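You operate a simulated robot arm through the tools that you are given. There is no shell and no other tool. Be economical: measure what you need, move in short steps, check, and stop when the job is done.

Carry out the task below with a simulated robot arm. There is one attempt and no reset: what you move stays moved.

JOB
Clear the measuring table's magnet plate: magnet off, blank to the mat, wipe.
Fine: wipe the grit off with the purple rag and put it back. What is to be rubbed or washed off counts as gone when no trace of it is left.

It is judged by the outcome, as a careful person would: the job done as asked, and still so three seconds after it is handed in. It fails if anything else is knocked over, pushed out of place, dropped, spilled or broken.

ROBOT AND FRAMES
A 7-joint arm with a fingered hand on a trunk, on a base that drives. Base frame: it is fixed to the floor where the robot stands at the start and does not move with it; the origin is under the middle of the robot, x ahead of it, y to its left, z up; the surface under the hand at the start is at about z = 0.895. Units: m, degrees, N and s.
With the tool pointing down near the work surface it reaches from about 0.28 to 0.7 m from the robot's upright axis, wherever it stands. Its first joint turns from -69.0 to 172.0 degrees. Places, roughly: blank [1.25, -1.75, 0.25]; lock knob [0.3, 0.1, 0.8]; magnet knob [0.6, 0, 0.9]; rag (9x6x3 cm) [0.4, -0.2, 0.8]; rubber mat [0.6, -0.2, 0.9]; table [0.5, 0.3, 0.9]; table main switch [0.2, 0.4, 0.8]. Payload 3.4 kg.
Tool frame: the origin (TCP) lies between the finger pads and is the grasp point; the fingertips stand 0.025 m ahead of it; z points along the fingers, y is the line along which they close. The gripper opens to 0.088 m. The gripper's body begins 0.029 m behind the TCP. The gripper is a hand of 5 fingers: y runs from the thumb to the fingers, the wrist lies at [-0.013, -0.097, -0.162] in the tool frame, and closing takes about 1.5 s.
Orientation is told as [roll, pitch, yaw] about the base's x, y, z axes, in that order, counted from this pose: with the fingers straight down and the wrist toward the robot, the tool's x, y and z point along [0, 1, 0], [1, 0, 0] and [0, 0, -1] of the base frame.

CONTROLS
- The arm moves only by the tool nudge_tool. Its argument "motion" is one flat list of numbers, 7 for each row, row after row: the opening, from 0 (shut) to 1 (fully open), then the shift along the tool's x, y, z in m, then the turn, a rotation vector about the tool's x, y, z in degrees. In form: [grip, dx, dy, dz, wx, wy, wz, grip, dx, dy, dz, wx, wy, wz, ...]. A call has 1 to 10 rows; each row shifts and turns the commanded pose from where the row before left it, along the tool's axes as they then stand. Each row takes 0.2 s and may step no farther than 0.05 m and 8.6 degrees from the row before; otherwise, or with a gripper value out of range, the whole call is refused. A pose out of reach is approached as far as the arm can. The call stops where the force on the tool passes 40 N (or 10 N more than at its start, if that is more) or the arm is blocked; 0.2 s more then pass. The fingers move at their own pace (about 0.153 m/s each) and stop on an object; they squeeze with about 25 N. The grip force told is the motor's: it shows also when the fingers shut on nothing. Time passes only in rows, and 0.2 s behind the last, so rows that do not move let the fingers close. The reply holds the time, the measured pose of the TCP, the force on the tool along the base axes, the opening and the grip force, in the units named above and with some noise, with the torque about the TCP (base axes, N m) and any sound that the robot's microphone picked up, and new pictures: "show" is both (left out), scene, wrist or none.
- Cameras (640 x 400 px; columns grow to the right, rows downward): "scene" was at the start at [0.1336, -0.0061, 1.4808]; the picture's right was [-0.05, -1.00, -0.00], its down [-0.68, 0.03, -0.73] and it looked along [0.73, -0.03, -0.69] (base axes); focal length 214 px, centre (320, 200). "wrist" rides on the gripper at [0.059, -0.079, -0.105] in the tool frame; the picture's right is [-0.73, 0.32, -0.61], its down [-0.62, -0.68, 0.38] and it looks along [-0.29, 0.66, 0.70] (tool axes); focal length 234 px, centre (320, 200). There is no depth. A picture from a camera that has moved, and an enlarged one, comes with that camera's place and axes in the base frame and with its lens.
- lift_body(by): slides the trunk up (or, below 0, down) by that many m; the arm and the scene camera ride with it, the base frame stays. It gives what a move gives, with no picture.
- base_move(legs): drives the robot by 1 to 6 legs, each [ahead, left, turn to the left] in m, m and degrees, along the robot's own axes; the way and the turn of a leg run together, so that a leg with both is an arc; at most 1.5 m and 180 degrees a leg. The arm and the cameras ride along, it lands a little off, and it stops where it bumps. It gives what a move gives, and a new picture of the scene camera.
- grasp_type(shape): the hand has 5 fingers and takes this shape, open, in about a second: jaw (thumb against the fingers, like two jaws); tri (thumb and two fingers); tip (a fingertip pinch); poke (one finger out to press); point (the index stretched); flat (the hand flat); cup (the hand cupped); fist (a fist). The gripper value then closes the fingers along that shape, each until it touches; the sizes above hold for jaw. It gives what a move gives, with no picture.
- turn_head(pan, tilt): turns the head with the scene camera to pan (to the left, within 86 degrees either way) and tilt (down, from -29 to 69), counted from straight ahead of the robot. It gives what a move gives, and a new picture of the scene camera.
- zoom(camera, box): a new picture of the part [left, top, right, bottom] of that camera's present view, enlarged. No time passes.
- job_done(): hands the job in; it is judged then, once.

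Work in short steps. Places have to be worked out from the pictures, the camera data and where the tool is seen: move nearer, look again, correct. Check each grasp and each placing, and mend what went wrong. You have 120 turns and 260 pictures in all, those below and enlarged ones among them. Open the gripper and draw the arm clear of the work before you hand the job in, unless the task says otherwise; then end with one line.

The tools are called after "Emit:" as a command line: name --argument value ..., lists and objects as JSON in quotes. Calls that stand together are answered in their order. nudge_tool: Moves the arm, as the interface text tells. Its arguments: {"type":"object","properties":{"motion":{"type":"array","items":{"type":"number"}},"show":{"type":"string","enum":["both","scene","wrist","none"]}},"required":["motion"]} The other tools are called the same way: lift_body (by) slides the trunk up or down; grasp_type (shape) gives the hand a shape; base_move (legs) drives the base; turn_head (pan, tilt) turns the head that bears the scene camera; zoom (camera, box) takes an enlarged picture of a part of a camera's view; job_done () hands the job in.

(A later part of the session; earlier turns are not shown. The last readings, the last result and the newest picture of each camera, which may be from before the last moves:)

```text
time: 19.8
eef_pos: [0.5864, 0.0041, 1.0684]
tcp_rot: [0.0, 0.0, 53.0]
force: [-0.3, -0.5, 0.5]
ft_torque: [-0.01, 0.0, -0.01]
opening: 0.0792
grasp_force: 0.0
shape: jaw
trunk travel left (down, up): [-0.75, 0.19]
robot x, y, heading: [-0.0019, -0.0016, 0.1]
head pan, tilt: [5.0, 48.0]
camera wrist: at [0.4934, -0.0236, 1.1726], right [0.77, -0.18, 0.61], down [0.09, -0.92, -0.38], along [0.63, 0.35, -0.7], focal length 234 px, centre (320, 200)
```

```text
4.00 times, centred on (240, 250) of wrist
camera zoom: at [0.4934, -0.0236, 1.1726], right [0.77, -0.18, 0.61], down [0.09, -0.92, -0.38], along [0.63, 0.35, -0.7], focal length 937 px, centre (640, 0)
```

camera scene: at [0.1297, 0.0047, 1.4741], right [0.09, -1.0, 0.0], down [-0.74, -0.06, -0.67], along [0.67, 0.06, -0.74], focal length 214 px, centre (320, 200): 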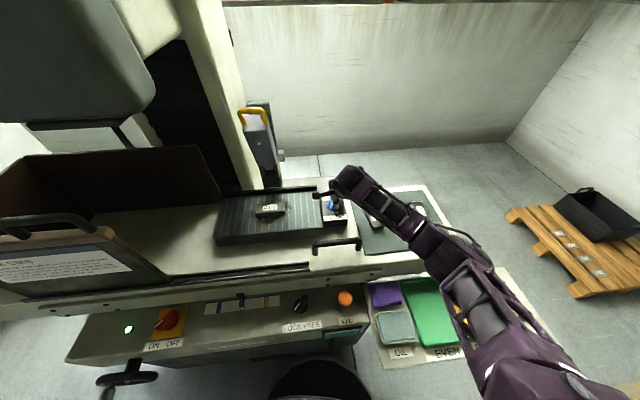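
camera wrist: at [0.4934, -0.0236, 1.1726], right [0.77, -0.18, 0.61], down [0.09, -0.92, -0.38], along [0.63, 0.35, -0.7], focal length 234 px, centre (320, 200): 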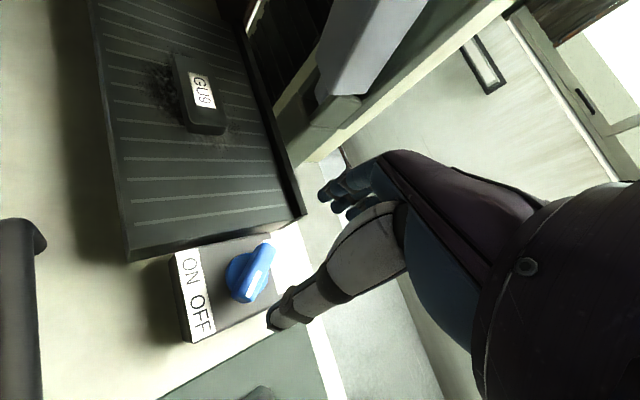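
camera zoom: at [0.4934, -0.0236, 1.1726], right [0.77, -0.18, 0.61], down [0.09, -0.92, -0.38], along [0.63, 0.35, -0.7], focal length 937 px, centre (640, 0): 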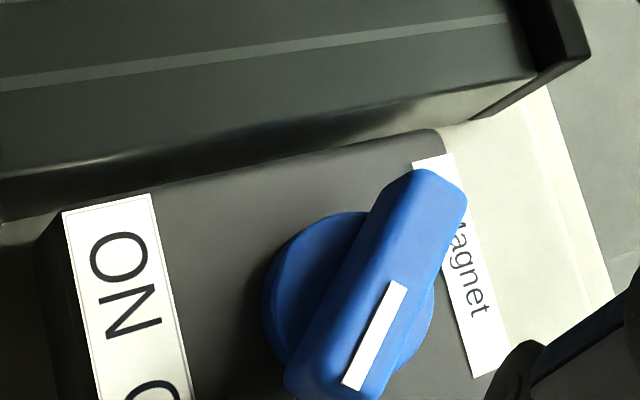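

The mark now points about 236°, matching OFF symmetrically to ON in the (slightly yawed) table frame. Next the blank GU9 at about (0.546, 0.197): I turn the hand to the table's yaw and move over it.

Emit:
nudge_tool --motion '[1, 0, 0, 0, 0, 0, 8.6, 1, 0, 0, 0, 0, 0, 8.6, 1, 0, 0, 0, 0, 0, 8.6, 1, 0, 0, 0, 0, 0, 8.6, 1, 0, 0, 0, 0, 0, 8.6, 1, 0.049, 0, 0, 0, 0, 0, 1, 0.049, 0, 0, 0, 0, 0, 1, 0.049, -0.006, 0, 0, 0, 0, 1, 0.049, 0, 0, 0, 0, 0, 1, 0, 0, 0, 0, 0, 0]'

Emit:
zoom --camera "wrist" --box '[120, 180, 440, 380]'

Emit:
zoom --camera "scene" --box '[200, 150, 360, 250]'

```text
time: 22.0
eef_pos: [0.5476, 0.1932, 1.0679]
tcp_rot: [0.1, 0.0, 10.1]
force: [0.3, 0.0, -0.3]
ft_torque: [-0.04, 0.0, -0.04]
opening: 0.0879
grasp_force: 0.0
shape: jaw
trunk travel left (down, up): [-0.75, 0.19]
robot x, y, heading: [0.003, -0.0005, 0.0]
head pan, tilt: [5.0, 48.0]
camera scene: at [0.1299, 0.0027, 1.4741], right [0.09, -1.0, 0.0], down [-0.74, -0.06, -0.67], along [0.67, 0.06, -0.74], focal length 214 px, centre (320, 200)
camera wrist: at [0.4611, 0.2369, 1.1725], right [0.44, -0.66, 0.61], down [-0.56, -0.73, -0.38], along [0.7, -0.17, -0.7], focal length 234 px, centre (320, 200)
```

scene: 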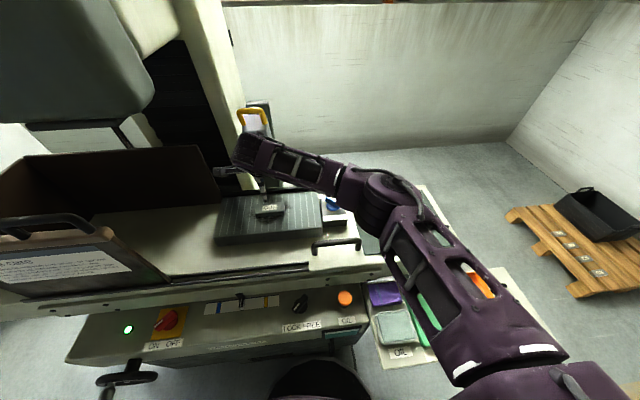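
wrist: 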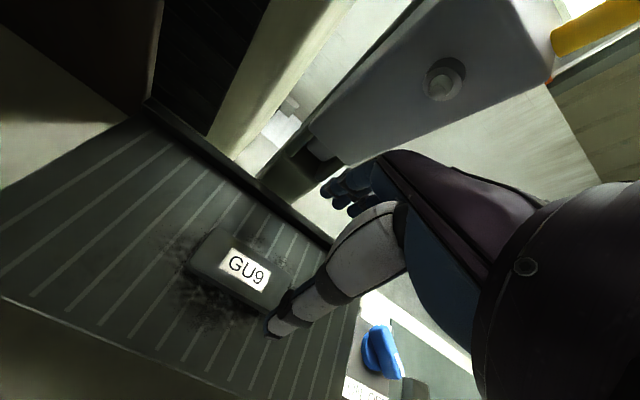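

```text
2.00 times, centred on (280, 280) of wrist
camera zoom: at [0.4611, 0.2369, 1.1725], right [0.44, -0.66, 0.61], down [-0.56, -0.73, -0.38], along [0.7, -0.17, -0.7], focal length 468 px, centre (400, 40)
```

zoom: 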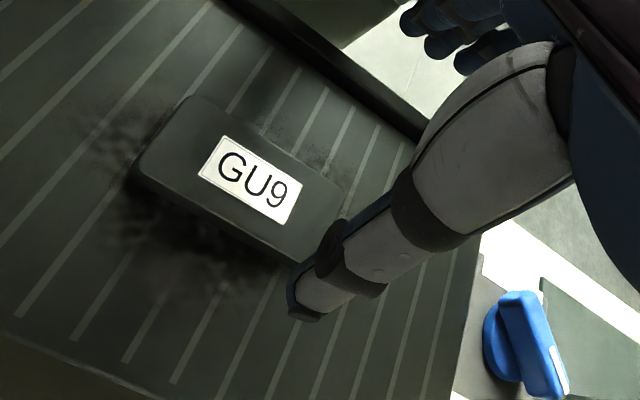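

```text
4.00 times, centred on (280, 200) of scene
camera zoom: at [0.1299, 0.0027, 1.4741], right [0.09, -1.0, 0.0], down [-0.74, -0.06, -0.67], along [0.67, 0.06, -0.74], focal length 858 px, centre (480, 200)
```

zoom: 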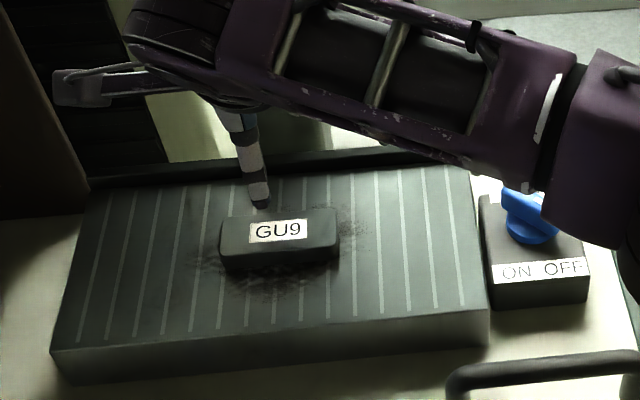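

Blank: centre ≈ (0.545, 0.199), about 8.5×4 cm, yaw ≈12°, top near z 0.96. I align, narrow the opening to 66 mm and go down beside it.

Emit:
nudge_tool --motion '[0.78, 0.006, -0.001, 0.03, 0, 0, -2, 0.78, 0, 0, 0.03, 0, 0, 0, 0.78, 0, 0, 0.02, 0, 0, 0, 0.78, 0, 0, 0.012, 0, 0, 0, 0.78, 0, 0, 0, 0, 0, 0]'

Emit:
zoom --camera "wrist" --box '[160, 160, 480, 360]'

Emit:
zoom --camera "scene" --box '[200, 150, 360, 250]'

```text
time: 23.2
eef_pos: [0.5463, 0.1992, 0.9755]
tcp_rot: [0.0, 0.0, 12.1]
force: [0.4, -0.8, 1.1]
ft_torque: [-0.03, -0.02, 0.0]
opening: 0.0688
grasp_force: 0.1
shape: jaw
trunk travel left (down, up): [-0.75, 0.19]
robot x, y, heading: [0.0006, -0.0012, -0.1]
head pan, tilt: [5.0, 48.0]
camera scene: at [0.1295, 0.0047, 1.4741], right [0.09, -1.0, 0.0], down [-0.74, -0.06, -0.67], along [0.67, 0.06, -0.74], focal length 214 px, centre (320, 200)
camera wrist: at [0.457, 0.2406, 1.0806], right [0.47, -0.64, 0.61], down [-0.54, -0.75, -0.38], along [0.7, -0.14, -0.7], focal length 234 px, centre (320, 200)
```

scene: 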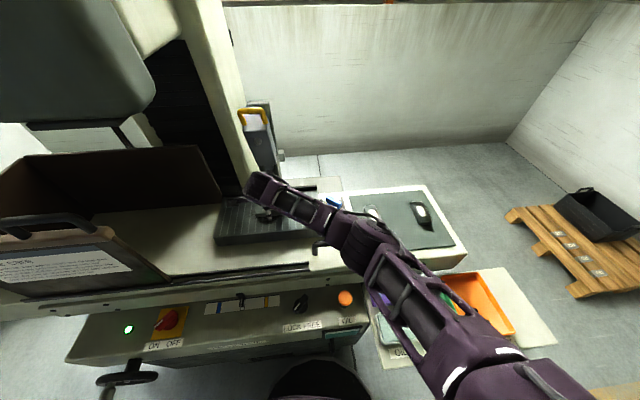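
wrist: 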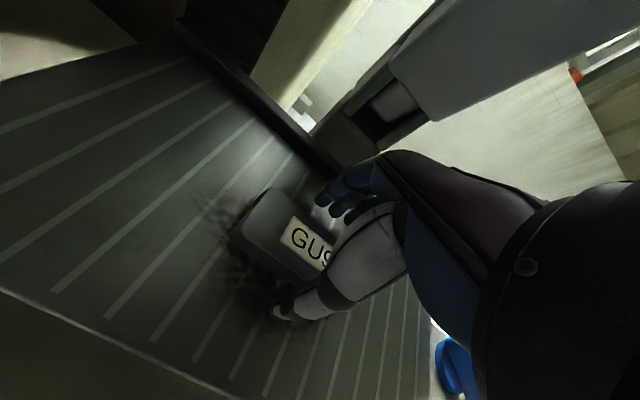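

```text
2.00 times, centred on (320, 260) of wrist
camera zoom: at [0.457, 0.2406, 1.0806], right [0.47, -0.64, 0.61], down [-0.54, -0.75, -0.38], along [0.7, -0.14, -0.7], focal length 468 px, centre (320, 80)
```

zoom: 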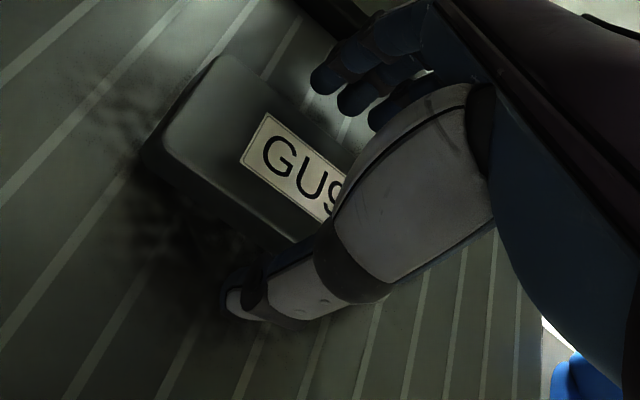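

```text
4.00 times, centred on (280, 200) of scene
camera zoom: at [0.1295, 0.0047, 1.4741], right [0.09, -1.0, 0.0], down [-0.74, -0.06, -0.67], along [0.67, 0.06, -0.74], focal length 858 px, centre (480, 200)
```

zoom: 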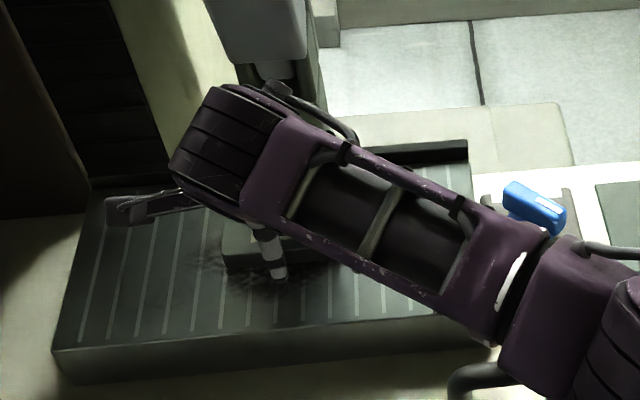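

The blank is between the jaws; its centre is ~4 mm further left. I correct, lower 13 mm and close.

Emit:
nudge_tool --motion '[0.78, 0.004, -0.003, 0.007, 0, 0, 0, 0.78, 0, 0, 0.006, 0, 0, 0, 0, 0, 0, 0, 0, 0, 0, 0, 0, 0, 0, 0, 0, 0, 0, 0, 0, 0, 0, 0, 0, 0, 0, 0, 0, 0, 0, 0]' --show "none"

Emit:
zoom --camera "wrist" --box '[160, 160, 480, 360]'

```text
time: 24.1
eef_pos: [0.5411, 0.2051, 0.9705]
tcp_rot: [0.4, -1.1, 12.4]
force: [-3.8, -2.7, 20.7]
ft_torque: [-0.07, 0.44, 0.04]
opening: 0.0358
grasp_force: 24.6
shape: jaw
trunk travel left (down, up): [-0.75, 0.19]
robot x, y, heading: [0.0027, -0.0009, 0.1]
head pan, tilt: [5.0, 48.0]
stopped in row 4: the force on the tool passed its limit at 41 N (the readings are from after the stop); the commanded pose is now the measured one
```

```text
2.00 times, centred on (320, 260) of wrist
camera zoom: at [0.4507, 0.2447, 1.0749], right [0.46, -0.65, 0.61], down [-0.53, -0.75, -0.4], along [0.71, -0.14, -0.69], focal length 468 px, centre (320, 80)
```

zoom: 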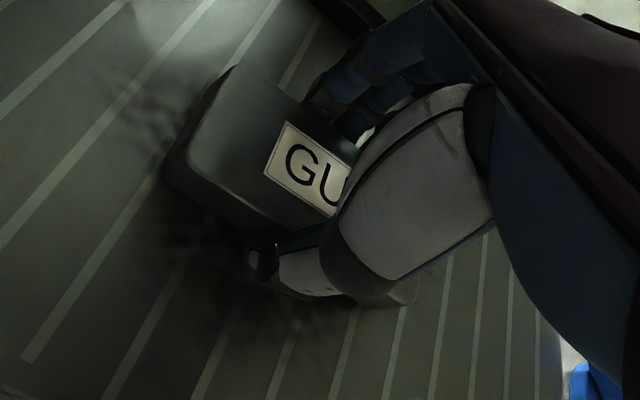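

The tips touched the plate while closing, and the blank is now held (opening 36 mm). I lift gently to test that the magnet is off.

Emit:
nudge_tool --motion '[0, 0, 0, -0.003, 0, 0, 0, 0, 0, 0, -0.003, 0, 0, 0, 0, 0, 0, -0.006, 0, 0, 0, 0, 0, 0, -0.008, 0, 0, 0, 0, 0, 0, 0, 0, 0, 0]' --show "wrist"

Emit:
zoom --camera "wrist" --box '[160, 160, 480, 360]'

```text
time: 25.2
eef_pos: [0.5432, 0.2051, 0.986]
tcp_rot: [0.2, -0.4, 12.2]
force: [1.0, -0.3, -5.6]
ft_torque: [0.03, -0.02, -0.03]
opening: 0.0344
grasp_force: 25.4
shape: jaw
trunk travel left (down, up): [-0.75, 0.19]
robot x, y, heading: [-0.0011, 0.003, -0.0]
head pan, tilt: [5.0, 48.0]
camera wrist: at [0.4543, 0.2449, 1.0894], right [0.47, -0.64, 0.61], down [-0.53, -0.75, -0.39], along [0.71, -0.14, -0.69], focal length 234 px, centre (320, 200)
```

wrist: 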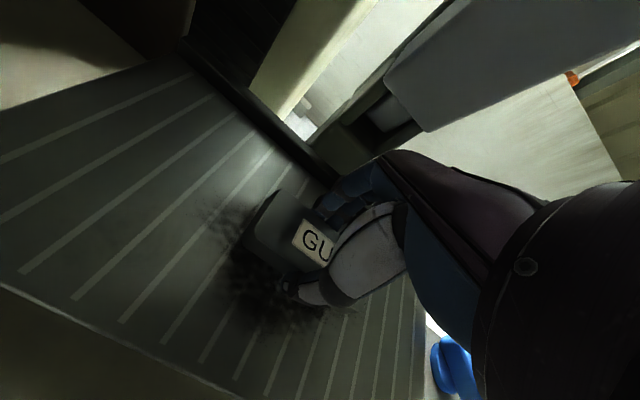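

```text
2.00 times, centred on (320, 260) of wrist
camera zoom: at [0.4543, 0.2449, 1.0894], right [0.47, -0.64, 0.61], down [-0.53, -0.75, -0.39], along [0.71, -0.14, -0.69], focal length 468 px, centre (320, 80)
```

zoom: 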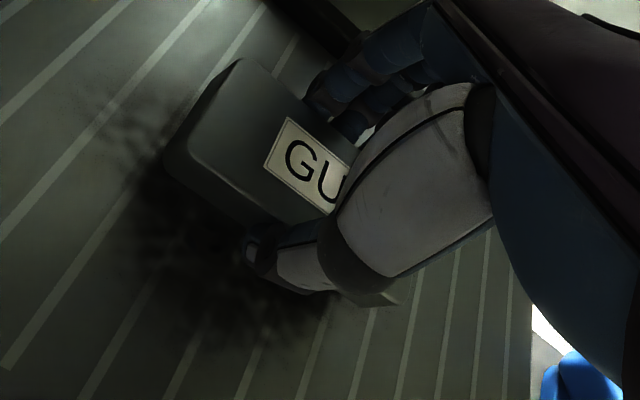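

It lifts freely (≈0.55 kg), so the magnet is off. I raise it and carry it over toward the mat.

Emit:
nudge_tool --motion '[0, 0, 0, -0.04, 0, 0, 0, 0, 0, 0, -0.045, 0, 0, 0, 0, 0, 0, -0.045, 0, 0, 0, 0, -0.045, -0.0104, 0, 0, 0, 0, 0, -0.045, -0.0104, 0, 0, 0, 0, 0, -0.045, -0.0104, 0, 0, 0, 0, 0, -0.045, -0.0104, 0, 0, 0, 0, 0, -0.045, -0.0104, 0, 0, 0, 0, 0, -0.045, -0.0104, 0, 0, 0, 0, 0, 0, 0, 0, 0, 0, 0]' --show "none"

Emit:
nudge_tool --motion '[0, -0.045, -0.0104, 0, 0, 0, 0, 0, -0.045, -0.0104, 0, 0, 0, 0, 0, -0.045, -0.0104, 0, 0, 0, 0, 0, 0, 0, 0, 0, 0, 0]'

Emit:
turn_head --pan -12 --tilt 48

Emit:
zoom --camera "scene" --box '[220, 140, 420, 265]'

```text
time: 27.4
eef_pos: [0.539, -0.072, 1.114]
tcp_rot: [0.1, -0.4, 12.3]
force: [0.4, 0.5, -5.8]
ft_torque: [0.0, 0.02, -0.02]
opening: 0.0339
grasp_force: 25.0
shape: jaw
trunk travel left (down, up): [-0.75, 0.19]
robot x, y, heading: [-0.002, -0.0033, -0.1]
head pan, tilt: [5.0, 48.0]
```

```text
time: 28.4
eef_pos: [0.5386, -0.2127, 1.1128]
tcp_rot: [0.2, -0.3, 12.3]
force: [0.1, 0.4, -5.1]
ft_torque: [0.01, -0.01, 0.01]
opening: 0.0337
grasp_force: 25.0
shape: jaw
trunk travel left (down, up): [-0.75, 0.19]
robot x, y, heading: [-0.0002, -0.0014, 0.1]
head pan, tilt: [5.0, 48.0]
camera scene: at [0.1311, 0.0053, 1.474], right [0.09, -1.0, 0.0], down [-0.74, -0.07, -0.67], along [0.67, 0.06, -0.74], focal length 214 px, centre (320, 200)
camera wrist: at [0.449, -0.173, 1.2168], right [0.47, -0.64, 0.61], down [-0.53, -0.75, -0.39], along [0.71, -0.14, -0.69], focal length 234 px, centre (320, 200)
```

scene: 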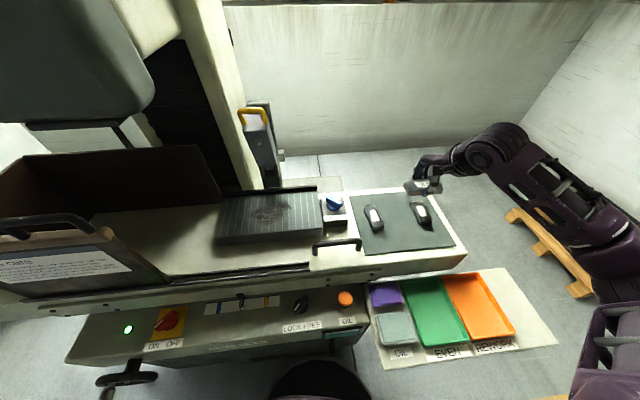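
wrist: 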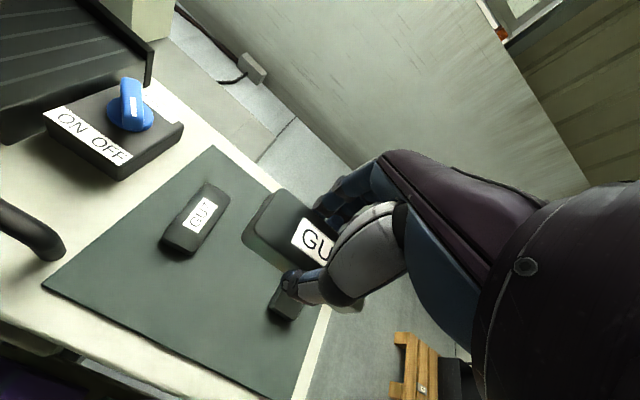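

```text
time: 29.2
eef_pos: [0.5372, -0.2128, 1.1131]
tcp_rot: [0.3, -0.5, 12.2]
force: [0.0, 0.5, -5.4]
ft_torque: [0.03, -0.02, -0.01]
opening: 0.0335
grasp_force: 24.6
shape: jaw
trunk travel left (down, up): [-0.75, 0.19]
robot x, y, heading: [-0.0023, 0.0019, 0.0]
head pan, tilt: [-12.0, 48.0]
camera scene: at [0.1291, -0.0192, 1.474], right [-0.21, -0.98, 0.0], down [-0.73, 0.15, -0.67], along [0.65, -0.14, -0.74], focal length 214 px, centre (320, 200)
```

scene: 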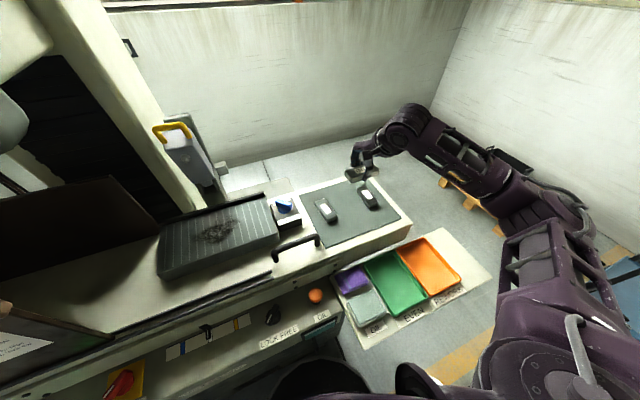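

```text
3.20 times, centred on (320, 202) of scene
camera zoom: at [0.1291, -0.0192, 1.474], right [-0.21, -0.98, 0.0], down [-0.73, 0.15, -0.67], along [0.65, -0.14, -0.74], focal length 686 px, centre (320, 192)
```

zoom: 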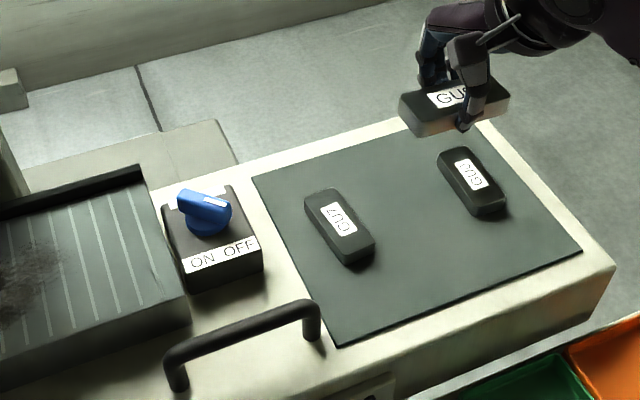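

Mat front area between GU7 and GU8 is free; I aim the blank's centre at about (0.505, -0.223), parallel to the front edge. Moving there and lowering to about 3 cm above.

Emit:
nudge_tool --motion '[0, -0.0133, -0.0335, 0.02, 0, 0, 0, 0, 0, 0, 0.04, 0, 0, 0, 0, 0, 0, 0.04, 0, 0, 0, 0, 0, 0, 0.04, 0, 0, 0, 0, 0, 0, 0, 0, 0, 0]'

Emit:
zoom --camera "scene" --box '[260, 140, 460, 265]'

Emit:
zoom --camera "wrist" --box '[120, 140, 440, 340]'

```text
time: 30.4
eef_pos: [0.5084, -0.2322, 0.9723]
tcp_rot: [0.4, -0.3, 12.2]
force: [-0.4, 0.2, -5.0]
ft_torque: [0.05, 0.0, 0.02]
opening: 0.0336
grasp_force: 25.4
shape: jaw
trunk travel left (down, up): [-0.75, 0.19]
robot x, y, heading: [0.0015, -0.0025, 0.0]
head pan, tilt: [-12.0, 48.0]
camera scene: at [0.1292, -0.0188, 1.474], right [-0.21, -0.98, 0.0], down [-0.73, 0.15, -0.67], along [0.65, -0.14, -0.74], focal length 214 px, centre (320, 200)
camera wrist: at [0.4191, -0.1917, 1.0764], right [0.47, -0.65, 0.61], down [-0.53, -0.75, -0.39], along [0.71, -0.14, -0.69], focal length 234 px, centre (320, 200)
```

scene: 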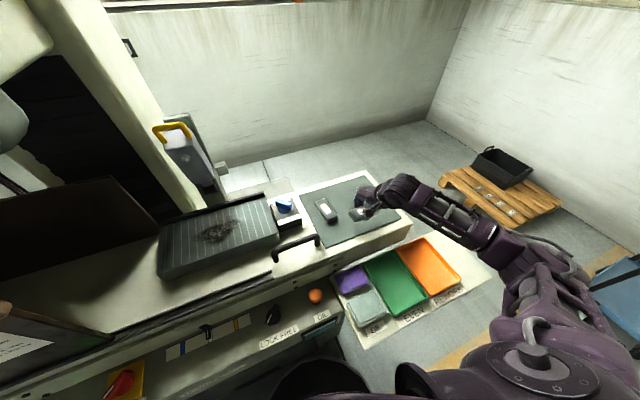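
wrist: 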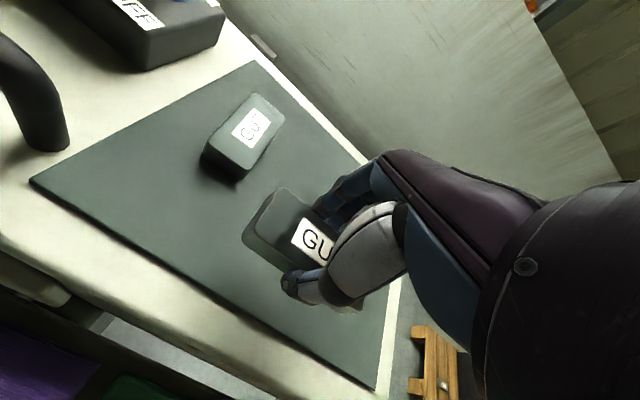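

```text
3.20 times, centred on (360, 202) of scene
camera zoom: at [0.1292, -0.0188, 1.474], right [-0.21, -0.98, 0.0], down [-0.73, 0.15, -0.67], along [0.65, -0.14, -0.74], focal length 686 px, centre (192, 192)
```

zoom: 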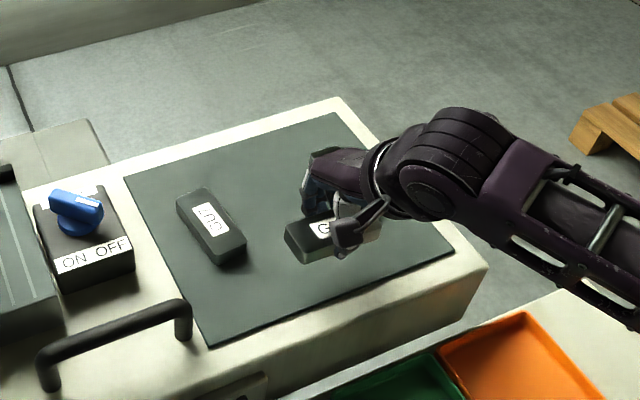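

```text
2.00 times, centred on (280, 240) of wrist
camera zoom: at [0.4191, -0.1917, 1.0764], right [0.47, -0.65, 0.61], down [-0.53, -0.75, -0.39], along [0.71, -0.14, -0.69], focal length 468 px, centre (400, 120)
```

zoom: 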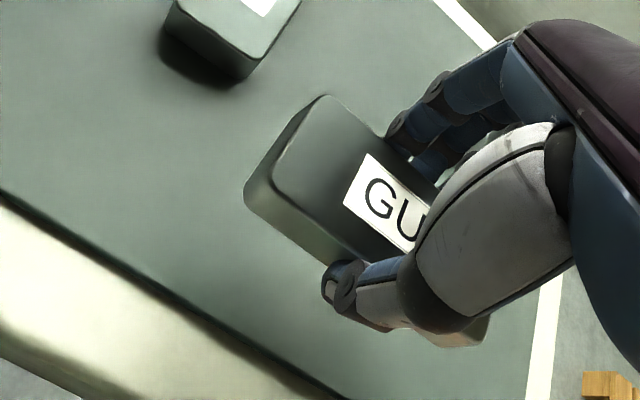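

Position over the free part of the mat is good. I lower in small steps until contact is felt.

Emit:
nudge_tool --motion '[0, 0, 0, 0.012, 0, 0, 0, 0, 0, 0, 0.012, 0, 0, 0, 0, 0, 0, 0.005, 0, 0, 0, 0, 0, 0, 0.003, 0, 0, 0, 0, 0, 0, 0.003, 0, 0, 0]' --show "none"

Emit:
zoom --camera "scene" --box '[310, 170, 430, 245]'

```text
time: 31.6
eef_pos: [0.5081, -0.2314, 0.9383]
tcp_rot: [0.2, -0.4, 12.2]
force: [-1.3, 0.0, -4.8]
ft_torque: [0.02, -0.03, 0.0]
opening: 0.0338
grasp_force: 25.4
shape: jaw
trunk travel left (down, up): [-0.75, 0.19]
robot x, y, heading: [0.0001, -0.0003, 0.1]
head pan, tilt: [-12.0, 48.0]
```

```text
5.33 times, centred on (370, 208) of scene
camera zoom: at [0.1291, -0.0191, 1.474], right [-0.21, -0.98, 0.0], down [-0.73, 0.15, -0.67], along [0.65, -0.14, -0.74], focal length 1144 px, centre (53, 160)
```

zoom: 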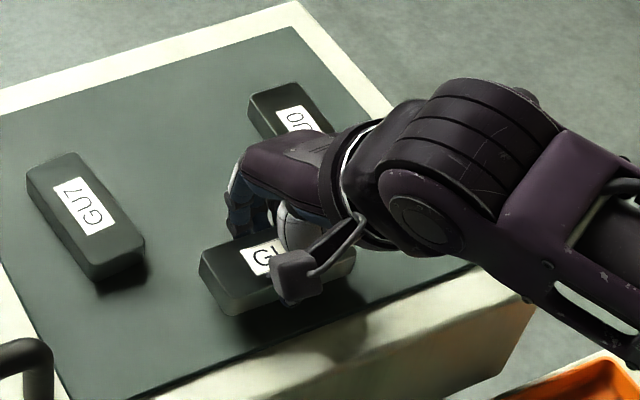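

No contact yet; a shadow gap is visible. I continue down in 2–3 mm steps.

Emit:
nudge_tool --motion '[0, 0, 0, 0.003, 0, 0, 0, 0, 0, 0, 0.002, 0, 0, 0, 0, 0, 0, 0.002, 0, 0, 0, 0, 0, 0, 0.002, 0, 0, 0]' --show "none"

Emit:
zoom --camera "scene" --box '[310, 170, 430, 245]'

```text
time: 32.6
eef_pos: [0.5076, -0.2293, 0.929]
tcp_rot: [0.3, -0.5, 12.2]
force: [0.0, -0.5, -4.5]
ft_torque: [0.05, -0.01, 0.0]
opening: 0.0333
grasp_force: 24.9
shape: jaw
trunk travel left (down, up): [-0.75, 0.19]
robot x, y, heading: [0.0028, 0.0016, 0.0]
head pan, tilt: [-12.0, 48.0]
```

```text
5.33 times, centred on (370, 208) of scene
camera zoom: at [0.1291, -0.0191, 1.474], right [-0.21, -0.98, 0.0], down [-0.73, 0.15, -0.67], along [0.65, -0.14, -0.74], focal length 1144 px, centre (53, 160)
```

zoom: 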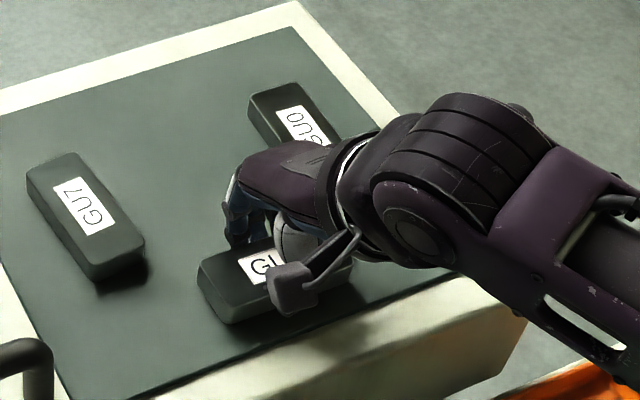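

Emit:
nudge_tool --motion '[0, 0, 0, 0.002, 0, 0, 0, 0, 0, 0, 0.002, 0, 0, 0, 0, 0, 0, 0, 0, 0, 0]' --show "none"

Emit:
zoom --camera "wrist" --box '[120, 140, 440, 340]'

```text
time: 33.5
eef_pos: [0.5071, -0.2297, 0.9264]
tcp_rot: [0.2, -0.6, 12.1]
force: [1.8, 0.4, 3.5]
ft_torque: [-0.32, -0.26, 0.05]
opening: 0.0335
grasp_force: 25.4
shape: jaw
trunk travel left (down, up): [-0.75, 0.19]
robot x, y, heading: [0.0016, -0.0004, 0.2]
head pan, tilt: [-12.0, 48.0]
```

```text
2.00 times, centred on (280, 240) of wrist
camera zoom: at [0.4179, -0.1899, 1.0309], right [0.46, -0.64, 0.61], down [-0.53, -0.75, -0.39], along [0.71, -0.14, -0.69], focal length 468 px, centre (400, 120)
```

zoom: 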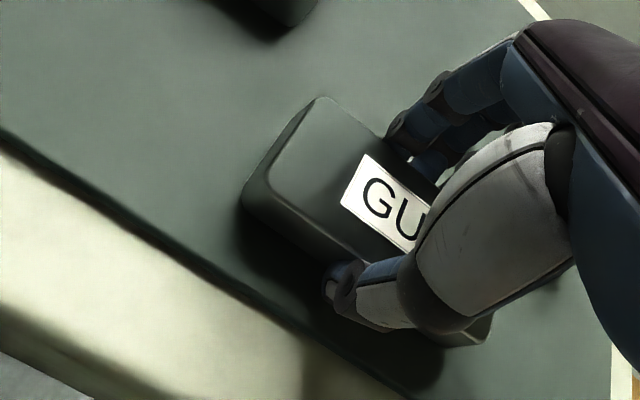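

Contact felt (weight gone, slight upward push). One more millimetre, then I open just enough and lift away.

Emit:
nudge_tool --motion '[0, 0, 0, 0.001, 0, 0, 0, 0.25, 0, 0, 0, 0, 0, 0, 0.45, 0, 0, 0, 0, 0, 0, 0.6, 0, 0, 0, 0, 0, 0, 0.6, 0, 0, 0, 0, 0, 0, 0.6, 0, 0, -0.02, 0, 0, 0, 0.6, 0, 0, -0.04, 0, 0, 0, 0.6, 0, 0, -0.04, 0, 0, 0, 0.6, 0, 0, -0.04, 0, 0, 0]' --show "none"

Emit:
zoom --camera "scene" --box '[260, 140, 460, 265]'

Emit:
zoom --camera "wrist" --box '[0, 0, 640, 400]'

```text
time: 35.5
eef_pos: [0.5049, -0.2314, 1.0653]
tcp_rot: [0.3, -0.5, 12.2]
force: [-0.3, -0.3, 0.0]
ft_torque: [-0.04, 0.03, 0.02]
opening: 0.0526
grasp_force: 0.1
shape: jaw
trunk travel left (down, up): [-0.75, 0.19]
robot x, y, heading: [-0.003, 0.0016, -0.0]
head pan, tilt: [-12.0, 48.0]
```

```text
3.20 times, centred on (360, 202) of scene
camera zoom: at [0.128, -0.0183, 1.4741], right [-0.21, -0.98, 0.0], down [-0.73, 0.15, -0.67], along [0.65, -0.14, -0.74], focal length 686 px, centre (192, 192)
```

zoom: 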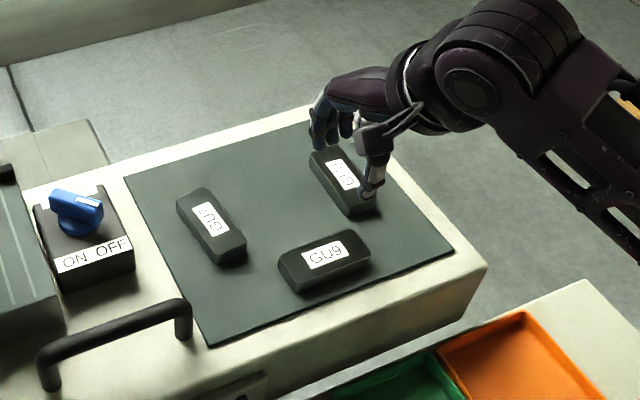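

```text
1.00 times, centred on (320, 200) of wrist (not enlarged: the box is as wide or as high as the picture)
camera zoom: at [0.4163, -0.1917, 1.1702], right [0.47, -0.64, 0.61], down [-0.53, -0.75, -0.39], along [0.71, -0.14, -0.69], focal length 234 px, centre (320, 200)
```

zoom: 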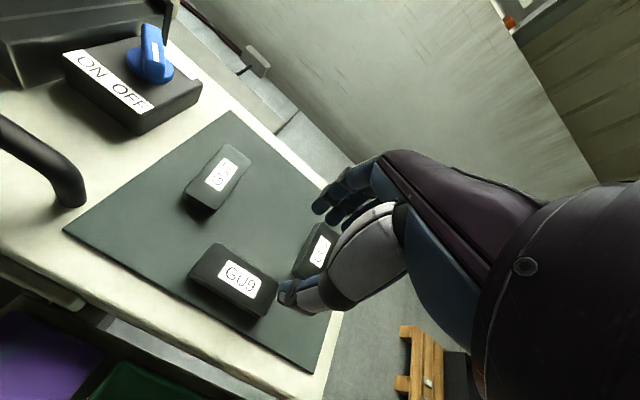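

GU9 lies flat on the mat, the other two are untouched. Next the rag near (0.37, -0.17) beside the table edge; I move the open hand above it and look.

Emit:
nudge_tool --motion '[1, 0.0293, -0.038, 0, 0, 0, 0, 1, 0.0293, -0.038, 0, 0, 0, 0, 1, 0.0293, -0.038, 0, 0, 0, 0, 1, 0, 0, 0, 0, 0, 0]' --show "wrist"

Emit:
turn_head --pan -20 --tilt 62

Emit:
zoom --camera "scene" --box '[240, 120, 400, 220]'

```text
time: 36.5
eef_pos: [0.3907, -0.1724, 1.0608]
tcp_rot: [0.3, -0.5, 12.3]
force: [1.5, 0.4, 0.2]
ft_torque: [0.03, 0.01, -0.02]
opening: 0.0879
grasp_force: 0.1
shape: jaw
out of reach, approached as far as the arm can: row 3
trunk travel left (down, up): [-0.75, 0.19]
robot x, y, heading: [0.0031, -0.0031, -0.2]
head pan, tilt: [-12.0, 48.0]
camera wrist: at [0.3014, -0.1321, 1.1648], right [0.47, -0.65, 0.61], down [-0.53, -0.75, -0.39], along [0.71, -0.14, -0.69], focal length 234 px, centre (320, 200)
```

wrist: 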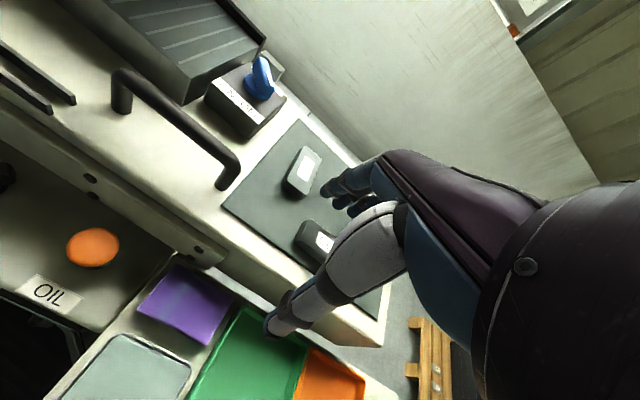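

```text
time: 37.2
eef_pos: [0.3913, -0.1721, 1.0604]
tcp_rot: [0.2, -0.5, 12.2]
force: [-0.3, 0.1, -0.9]
ft_torque: [-0.04, -0.01, -0.01]
opening: 0.0881
grasp_force: 0.0
shape: jaw
trunk travel left (down, up): [-0.75, 0.19]
robot x, y, heading: [-0.0022, 0.0002, -0.2]
head pan, tilt: [-20.0, 62.0]
camera scene: at [0.1116, -0.0242, 1.4566], right [-0.34, -0.94, 0.0], down [-0.83, 0.3, -0.47], along [0.44, -0.16, -0.88], focal length 214 px, centre (320, 200)
```

scene: 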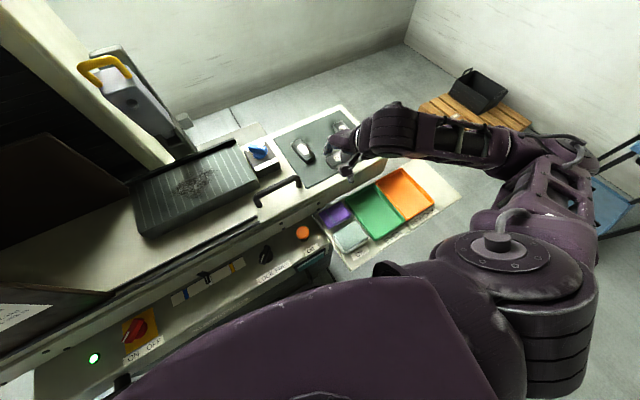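

```text
4.00 times, centred on (320, 170) of scene
camera zoom: at [0.1116, -0.0242, 1.4566], right [-0.34, -0.94, 0.0], down [-0.83, 0.3, -0.47], along [0.44, -0.16, -0.88], focal length 858 px, centre (320, 320)
```

zoom: 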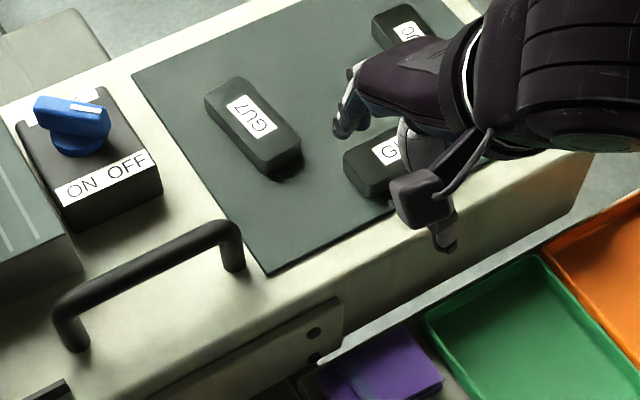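

The arm can't fold in closer than x≈0.39 here. I back the base 12 cm and shift 10 cm left, keeping both the rag and the plate within comfortable reach.

Emit:
base_move --legs '[[-0.12, 0, 0], [0, 0.1, 0]]'

Emit:
zoom --camera "scene" --box '[220, 80, 460, 230]'

```text
time: 39.2
eef_pos: [0.2719, -0.0719, 1.0594]
tcp_rot: [0.3, -0.6, 12.2]
force: [0.6, 0.4, 1.0]
ft_torque: [-0.02, 0.02, 0.03]
opening: 0.0883
grasp_force: 0.1
shape: jaw
trunk travel left (down, up): [-0.75, 0.19]
robot x, y, heading: [-0.1172, 0.101, 0.0]
head pan, tilt: [-20.0, 62.0]
camera scene: at [-0.0071, 0.0757, 1.4566], right [-0.34, -0.94, 0.0], down [-0.83, 0.3, -0.47], along [0.44, -0.16, -0.88], focal length 214 px, centre (320, 200)
```

scene: 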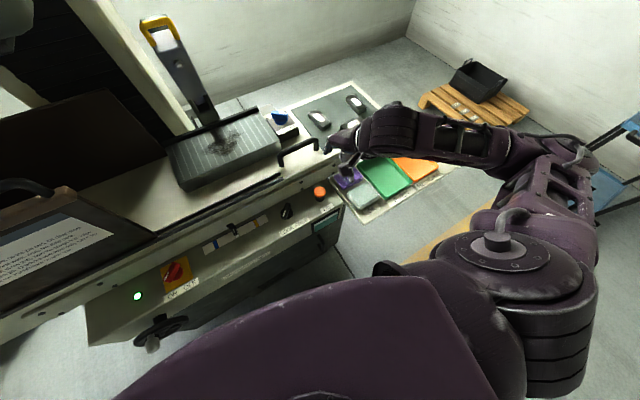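

```text
2.67 times, centred on (340, 155) of scene
camera zoom: at [-0.0071, 0.0757, 1.4566], right [-0.34, -0.94, 0.0], down [-0.83, 0.3, -0.47], along [0.44, -0.16, -0.88], focal length 572 px, centre (267, 320)
```

zoom: 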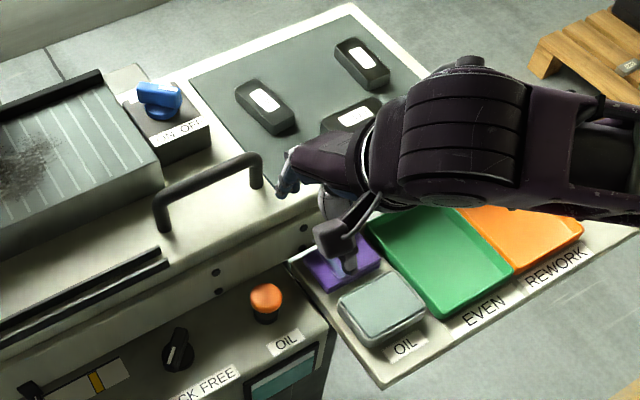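

Base moved cleanly. I bring the hand over the rag again for a close look.

Emit:
nudge_tool --motion '[1, -0.0387, 0.0215, 0, 0, 0, 0, 1, -0.0387, 0.0215, 0, 0, 0, 0, 1, -0.0387, 0.0215, 0, 0, 0, 0, 1, 0, 0, 0.04, 0, 0, 0, 1, 0, 0, 0, 0, 0, 0]'

Emit:
zoom --camera "wrist" --box '[120, 200, 440, 400]'

Emit:
zoom --camera "scene" --box '[320, 130, 420, 210]'

```text
time: 40.4
eef_pos: [0.3601, -0.1712, 1.0174]
tcp_rot: [0.2, -0.5, 12.2]
force: [0.3, 0.0, -0.5]
ft_torque: [-0.02, 0.01, -0.01]
opening: 0.088
grasp_force: 0.0
shape: jaw
trunk travel left (down, up): [-0.75, 0.19]
robot x, y, heading: [-0.1182, 0.1019, 0.2]
head pan, tilt: [-20.0, 62.0]
camera scene: at [-0.0072, 0.0759, 1.4566], right [-0.34, -0.94, 0.0], down [-0.83, 0.3, -0.47], along [0.44, -0.16, -0.88], focal length 214 px, centre (320, 200)
camera wrist: at [0.2706, -0.1309, 1.1225], right [0.47, -0.65, 0.61], down [-0.53, -0.75, -0.39], along [0.71, -0.14, -0.69], focal length 234 px, centre (320, 200)
```

scene: 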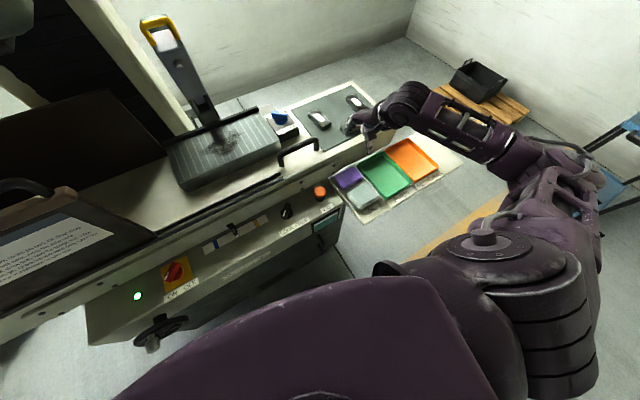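
wrist: 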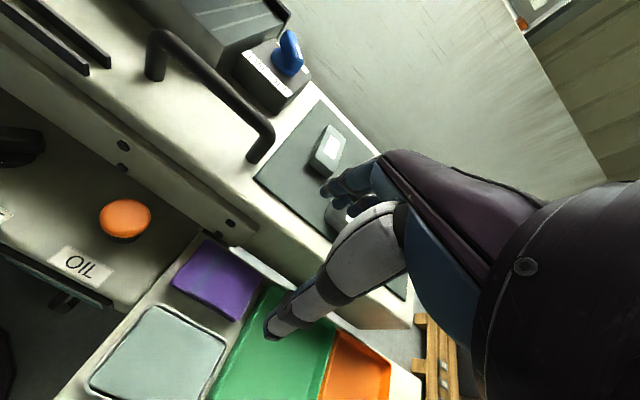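

```text
2.00 times, centred on (280, 300) of wrist
camera zoom: at [0.2706, -0.1309, 1.1225], right [0.47, -0.65, 0.61], down [-0.53, -0.75, -0.39], along [0.71, -0.14, -0.69], focal length 468 px, centre (400, 0)
```

zoom: 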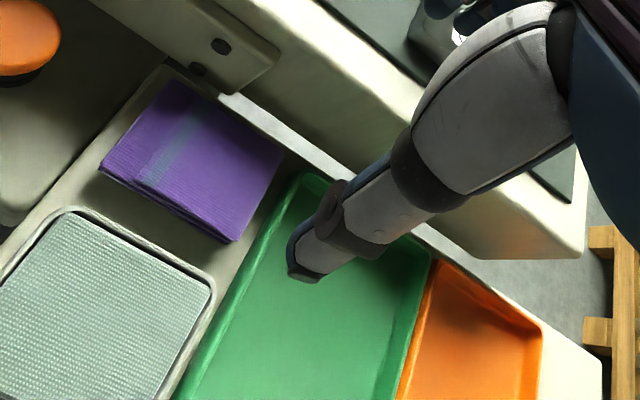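

```text
5.00 times, centred on (370, 170) of scene
camera zoom: at [-0.0072, 0.0759, 1.4566], right [-0.34, -0.94, 0.0], down [-0.83, 0.3, -0.47], along [0.44, -0.16, -0.88], focal length 1072 px, centre (70, 350)
```

zoom: 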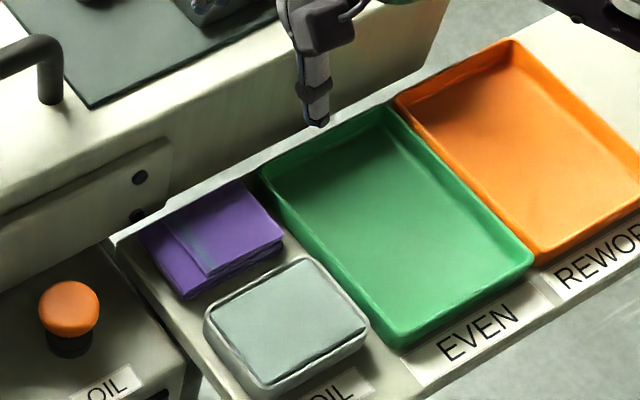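

Triangulation puts the rag's top at (0.363, -0.164, 0.82), yaw 12°. Space is tight (bracket behind, dish in front, green tray to the right), so I switch to the three-finger shape to keep the outer fingers away, and look.

Emit:
grasp_type --shape "tri"

Emit:
zoom --camera "wrist" --box '[160, 120, 480, 320]'

Emit:
zoom --camera "scene" --box '[320, 80, 440, 190]'

```text
time: 41.3
eef_pos: [0.3602, -0.1705, 1.017]
tcp_rot: [0.4, -0.5, 12.2]
force: [0.0, 0.5, 0.2]
ft_torque: [0.01, 0.02, 0.0]
opening: 0.088
grasp_force: 0.1
shape: tri
trunk travel left (down, up): [-0.75, 0.19]
robot x, y, heading: [-0.1181, 0.1004, 0.0]
head pan, tilt: [-20.0, 62.0]
```

```text
2.00 times, centred on (320, 220) of wrist
camera zoom: at [0.2706, -0.1309, 1.1227], right [0.47, -0.65, 0.61], down [-0.53, -0.75, -0.39], along [0.71, -0.14, -0.69], focal length 468 px, centre (320, 160)
```

zoom: 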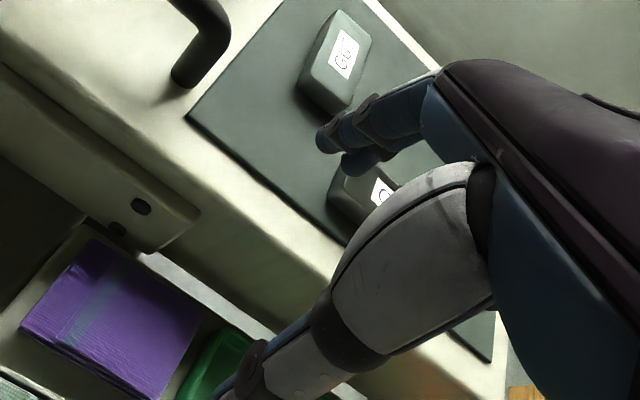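

```text
3.64 times, centred on (380, 135) of scene
camera zoom: at [-0.007, 0.0757, 1.4566], right [-0.34, -0.94, 0.0], down [-0.83, 0.3, -0.47], along [0.44, -0.16, -0.88], focal length 780 px, centre (102, 436)
```

zoom: 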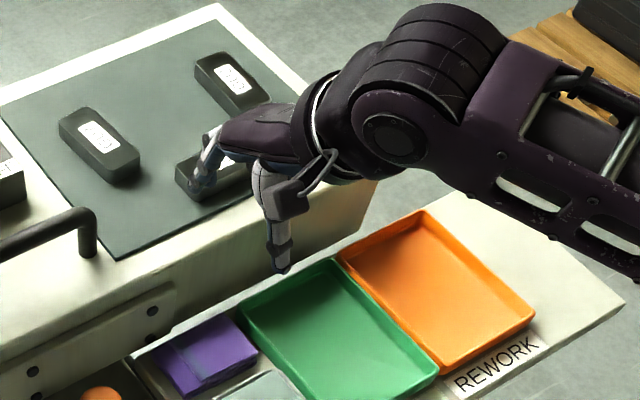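

Two fingers plus thumb stay extended. I narrow to 69 mm and descend to 6 cm above the rag to verify alignment.

Emit:
nudge_tool --motion '[0.78, 0, 0.003, 0.035, 0, 0, 0, 0.78, 0, 0, 0.035, 0, 0, 0, 0.78, 0, 0, 0.035, 0, 0, 0, 0.78, 0, 0, 0.032, 0, 0, 0, 0.78, 0, 0, 0, 0, 0, 0]'

Emit:
zoom --camera "wrist" --box '[160, 160, 480, 360]'

Emit:
zoom --camera "scene" --box '[320, 120, 420, 200]'

```text
time: 42.5
eef_pos: [0.3641, -0.1707, 0.8818]
tcp_rot: [0.3, -0.4, 12.1]
force: [-0.7, -0.7, 0.8]
ft_torque: [-0.02, 0.04, 0.01]
opening: 0.0688
grasp_force: 0.0
shape: tri
trunk travel left (down, up): [-0.75, 0.19]
robot x, y, heading: [-0.1157, 0.0978, 0.1]
head pan, tilt: [-20.0, 62.0]
camera scene: at [-0.0072, 0.0756, 1.4566], right [-0.34, -0.94, 0.0], down [-0.83, 0.3, -0.47], along [0.44, -0.16, -0.88], focal length 214 px, centre (320, 200)
camera wrist: at [0.2741, -0.1304, 0.9866], right [0.47, -0.64, 0.61], down [-0.53, -0.75, -0.39], along [0.71, -0.14, -0.69], focal length 234 px, centre (320, 200)
```

scene: 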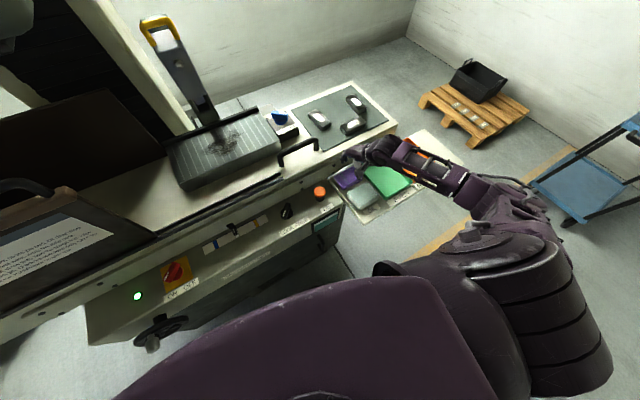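
wrist: 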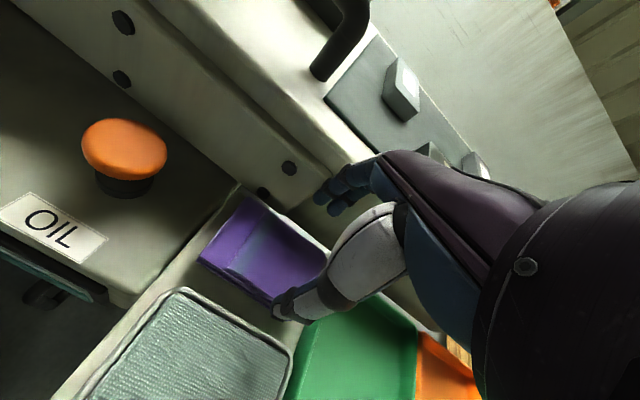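

```text
2.00 times, centred on (320, 260) of wrist
camera zoom: at [0.2741, -0.1304, 0.9866], right [0.47, -0.64, 0.61], down [-0.53, -0.75, -0.39], along [0.71, -0.14, -0.69], focal length 468 px, centre (320, 80)
```

zoom: 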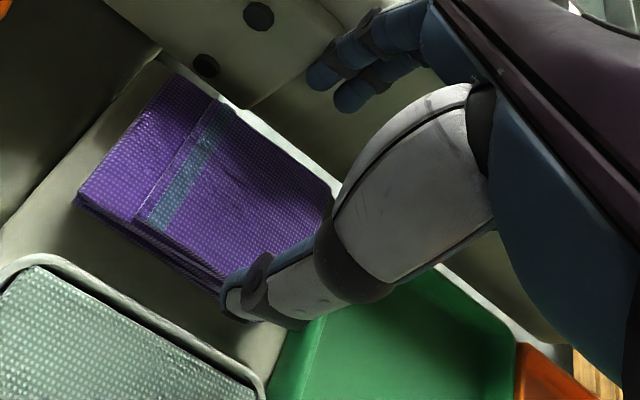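

```text
5.00 times, centred on (370, 160) of scene
camera zoom: at [-0.0072, 0.0756, 1.4566], right [-0.34, -0.94, 0.0], down [-0.83, 0.3, -0.47], along [0.44, -0.16, -0.88], focal length 1072 px, centre (70, 400)
```

zoom: 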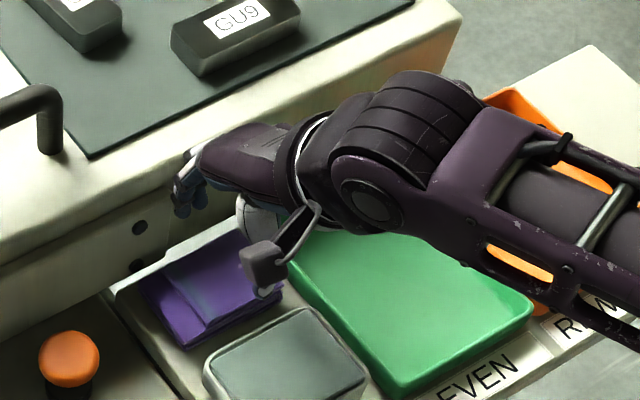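

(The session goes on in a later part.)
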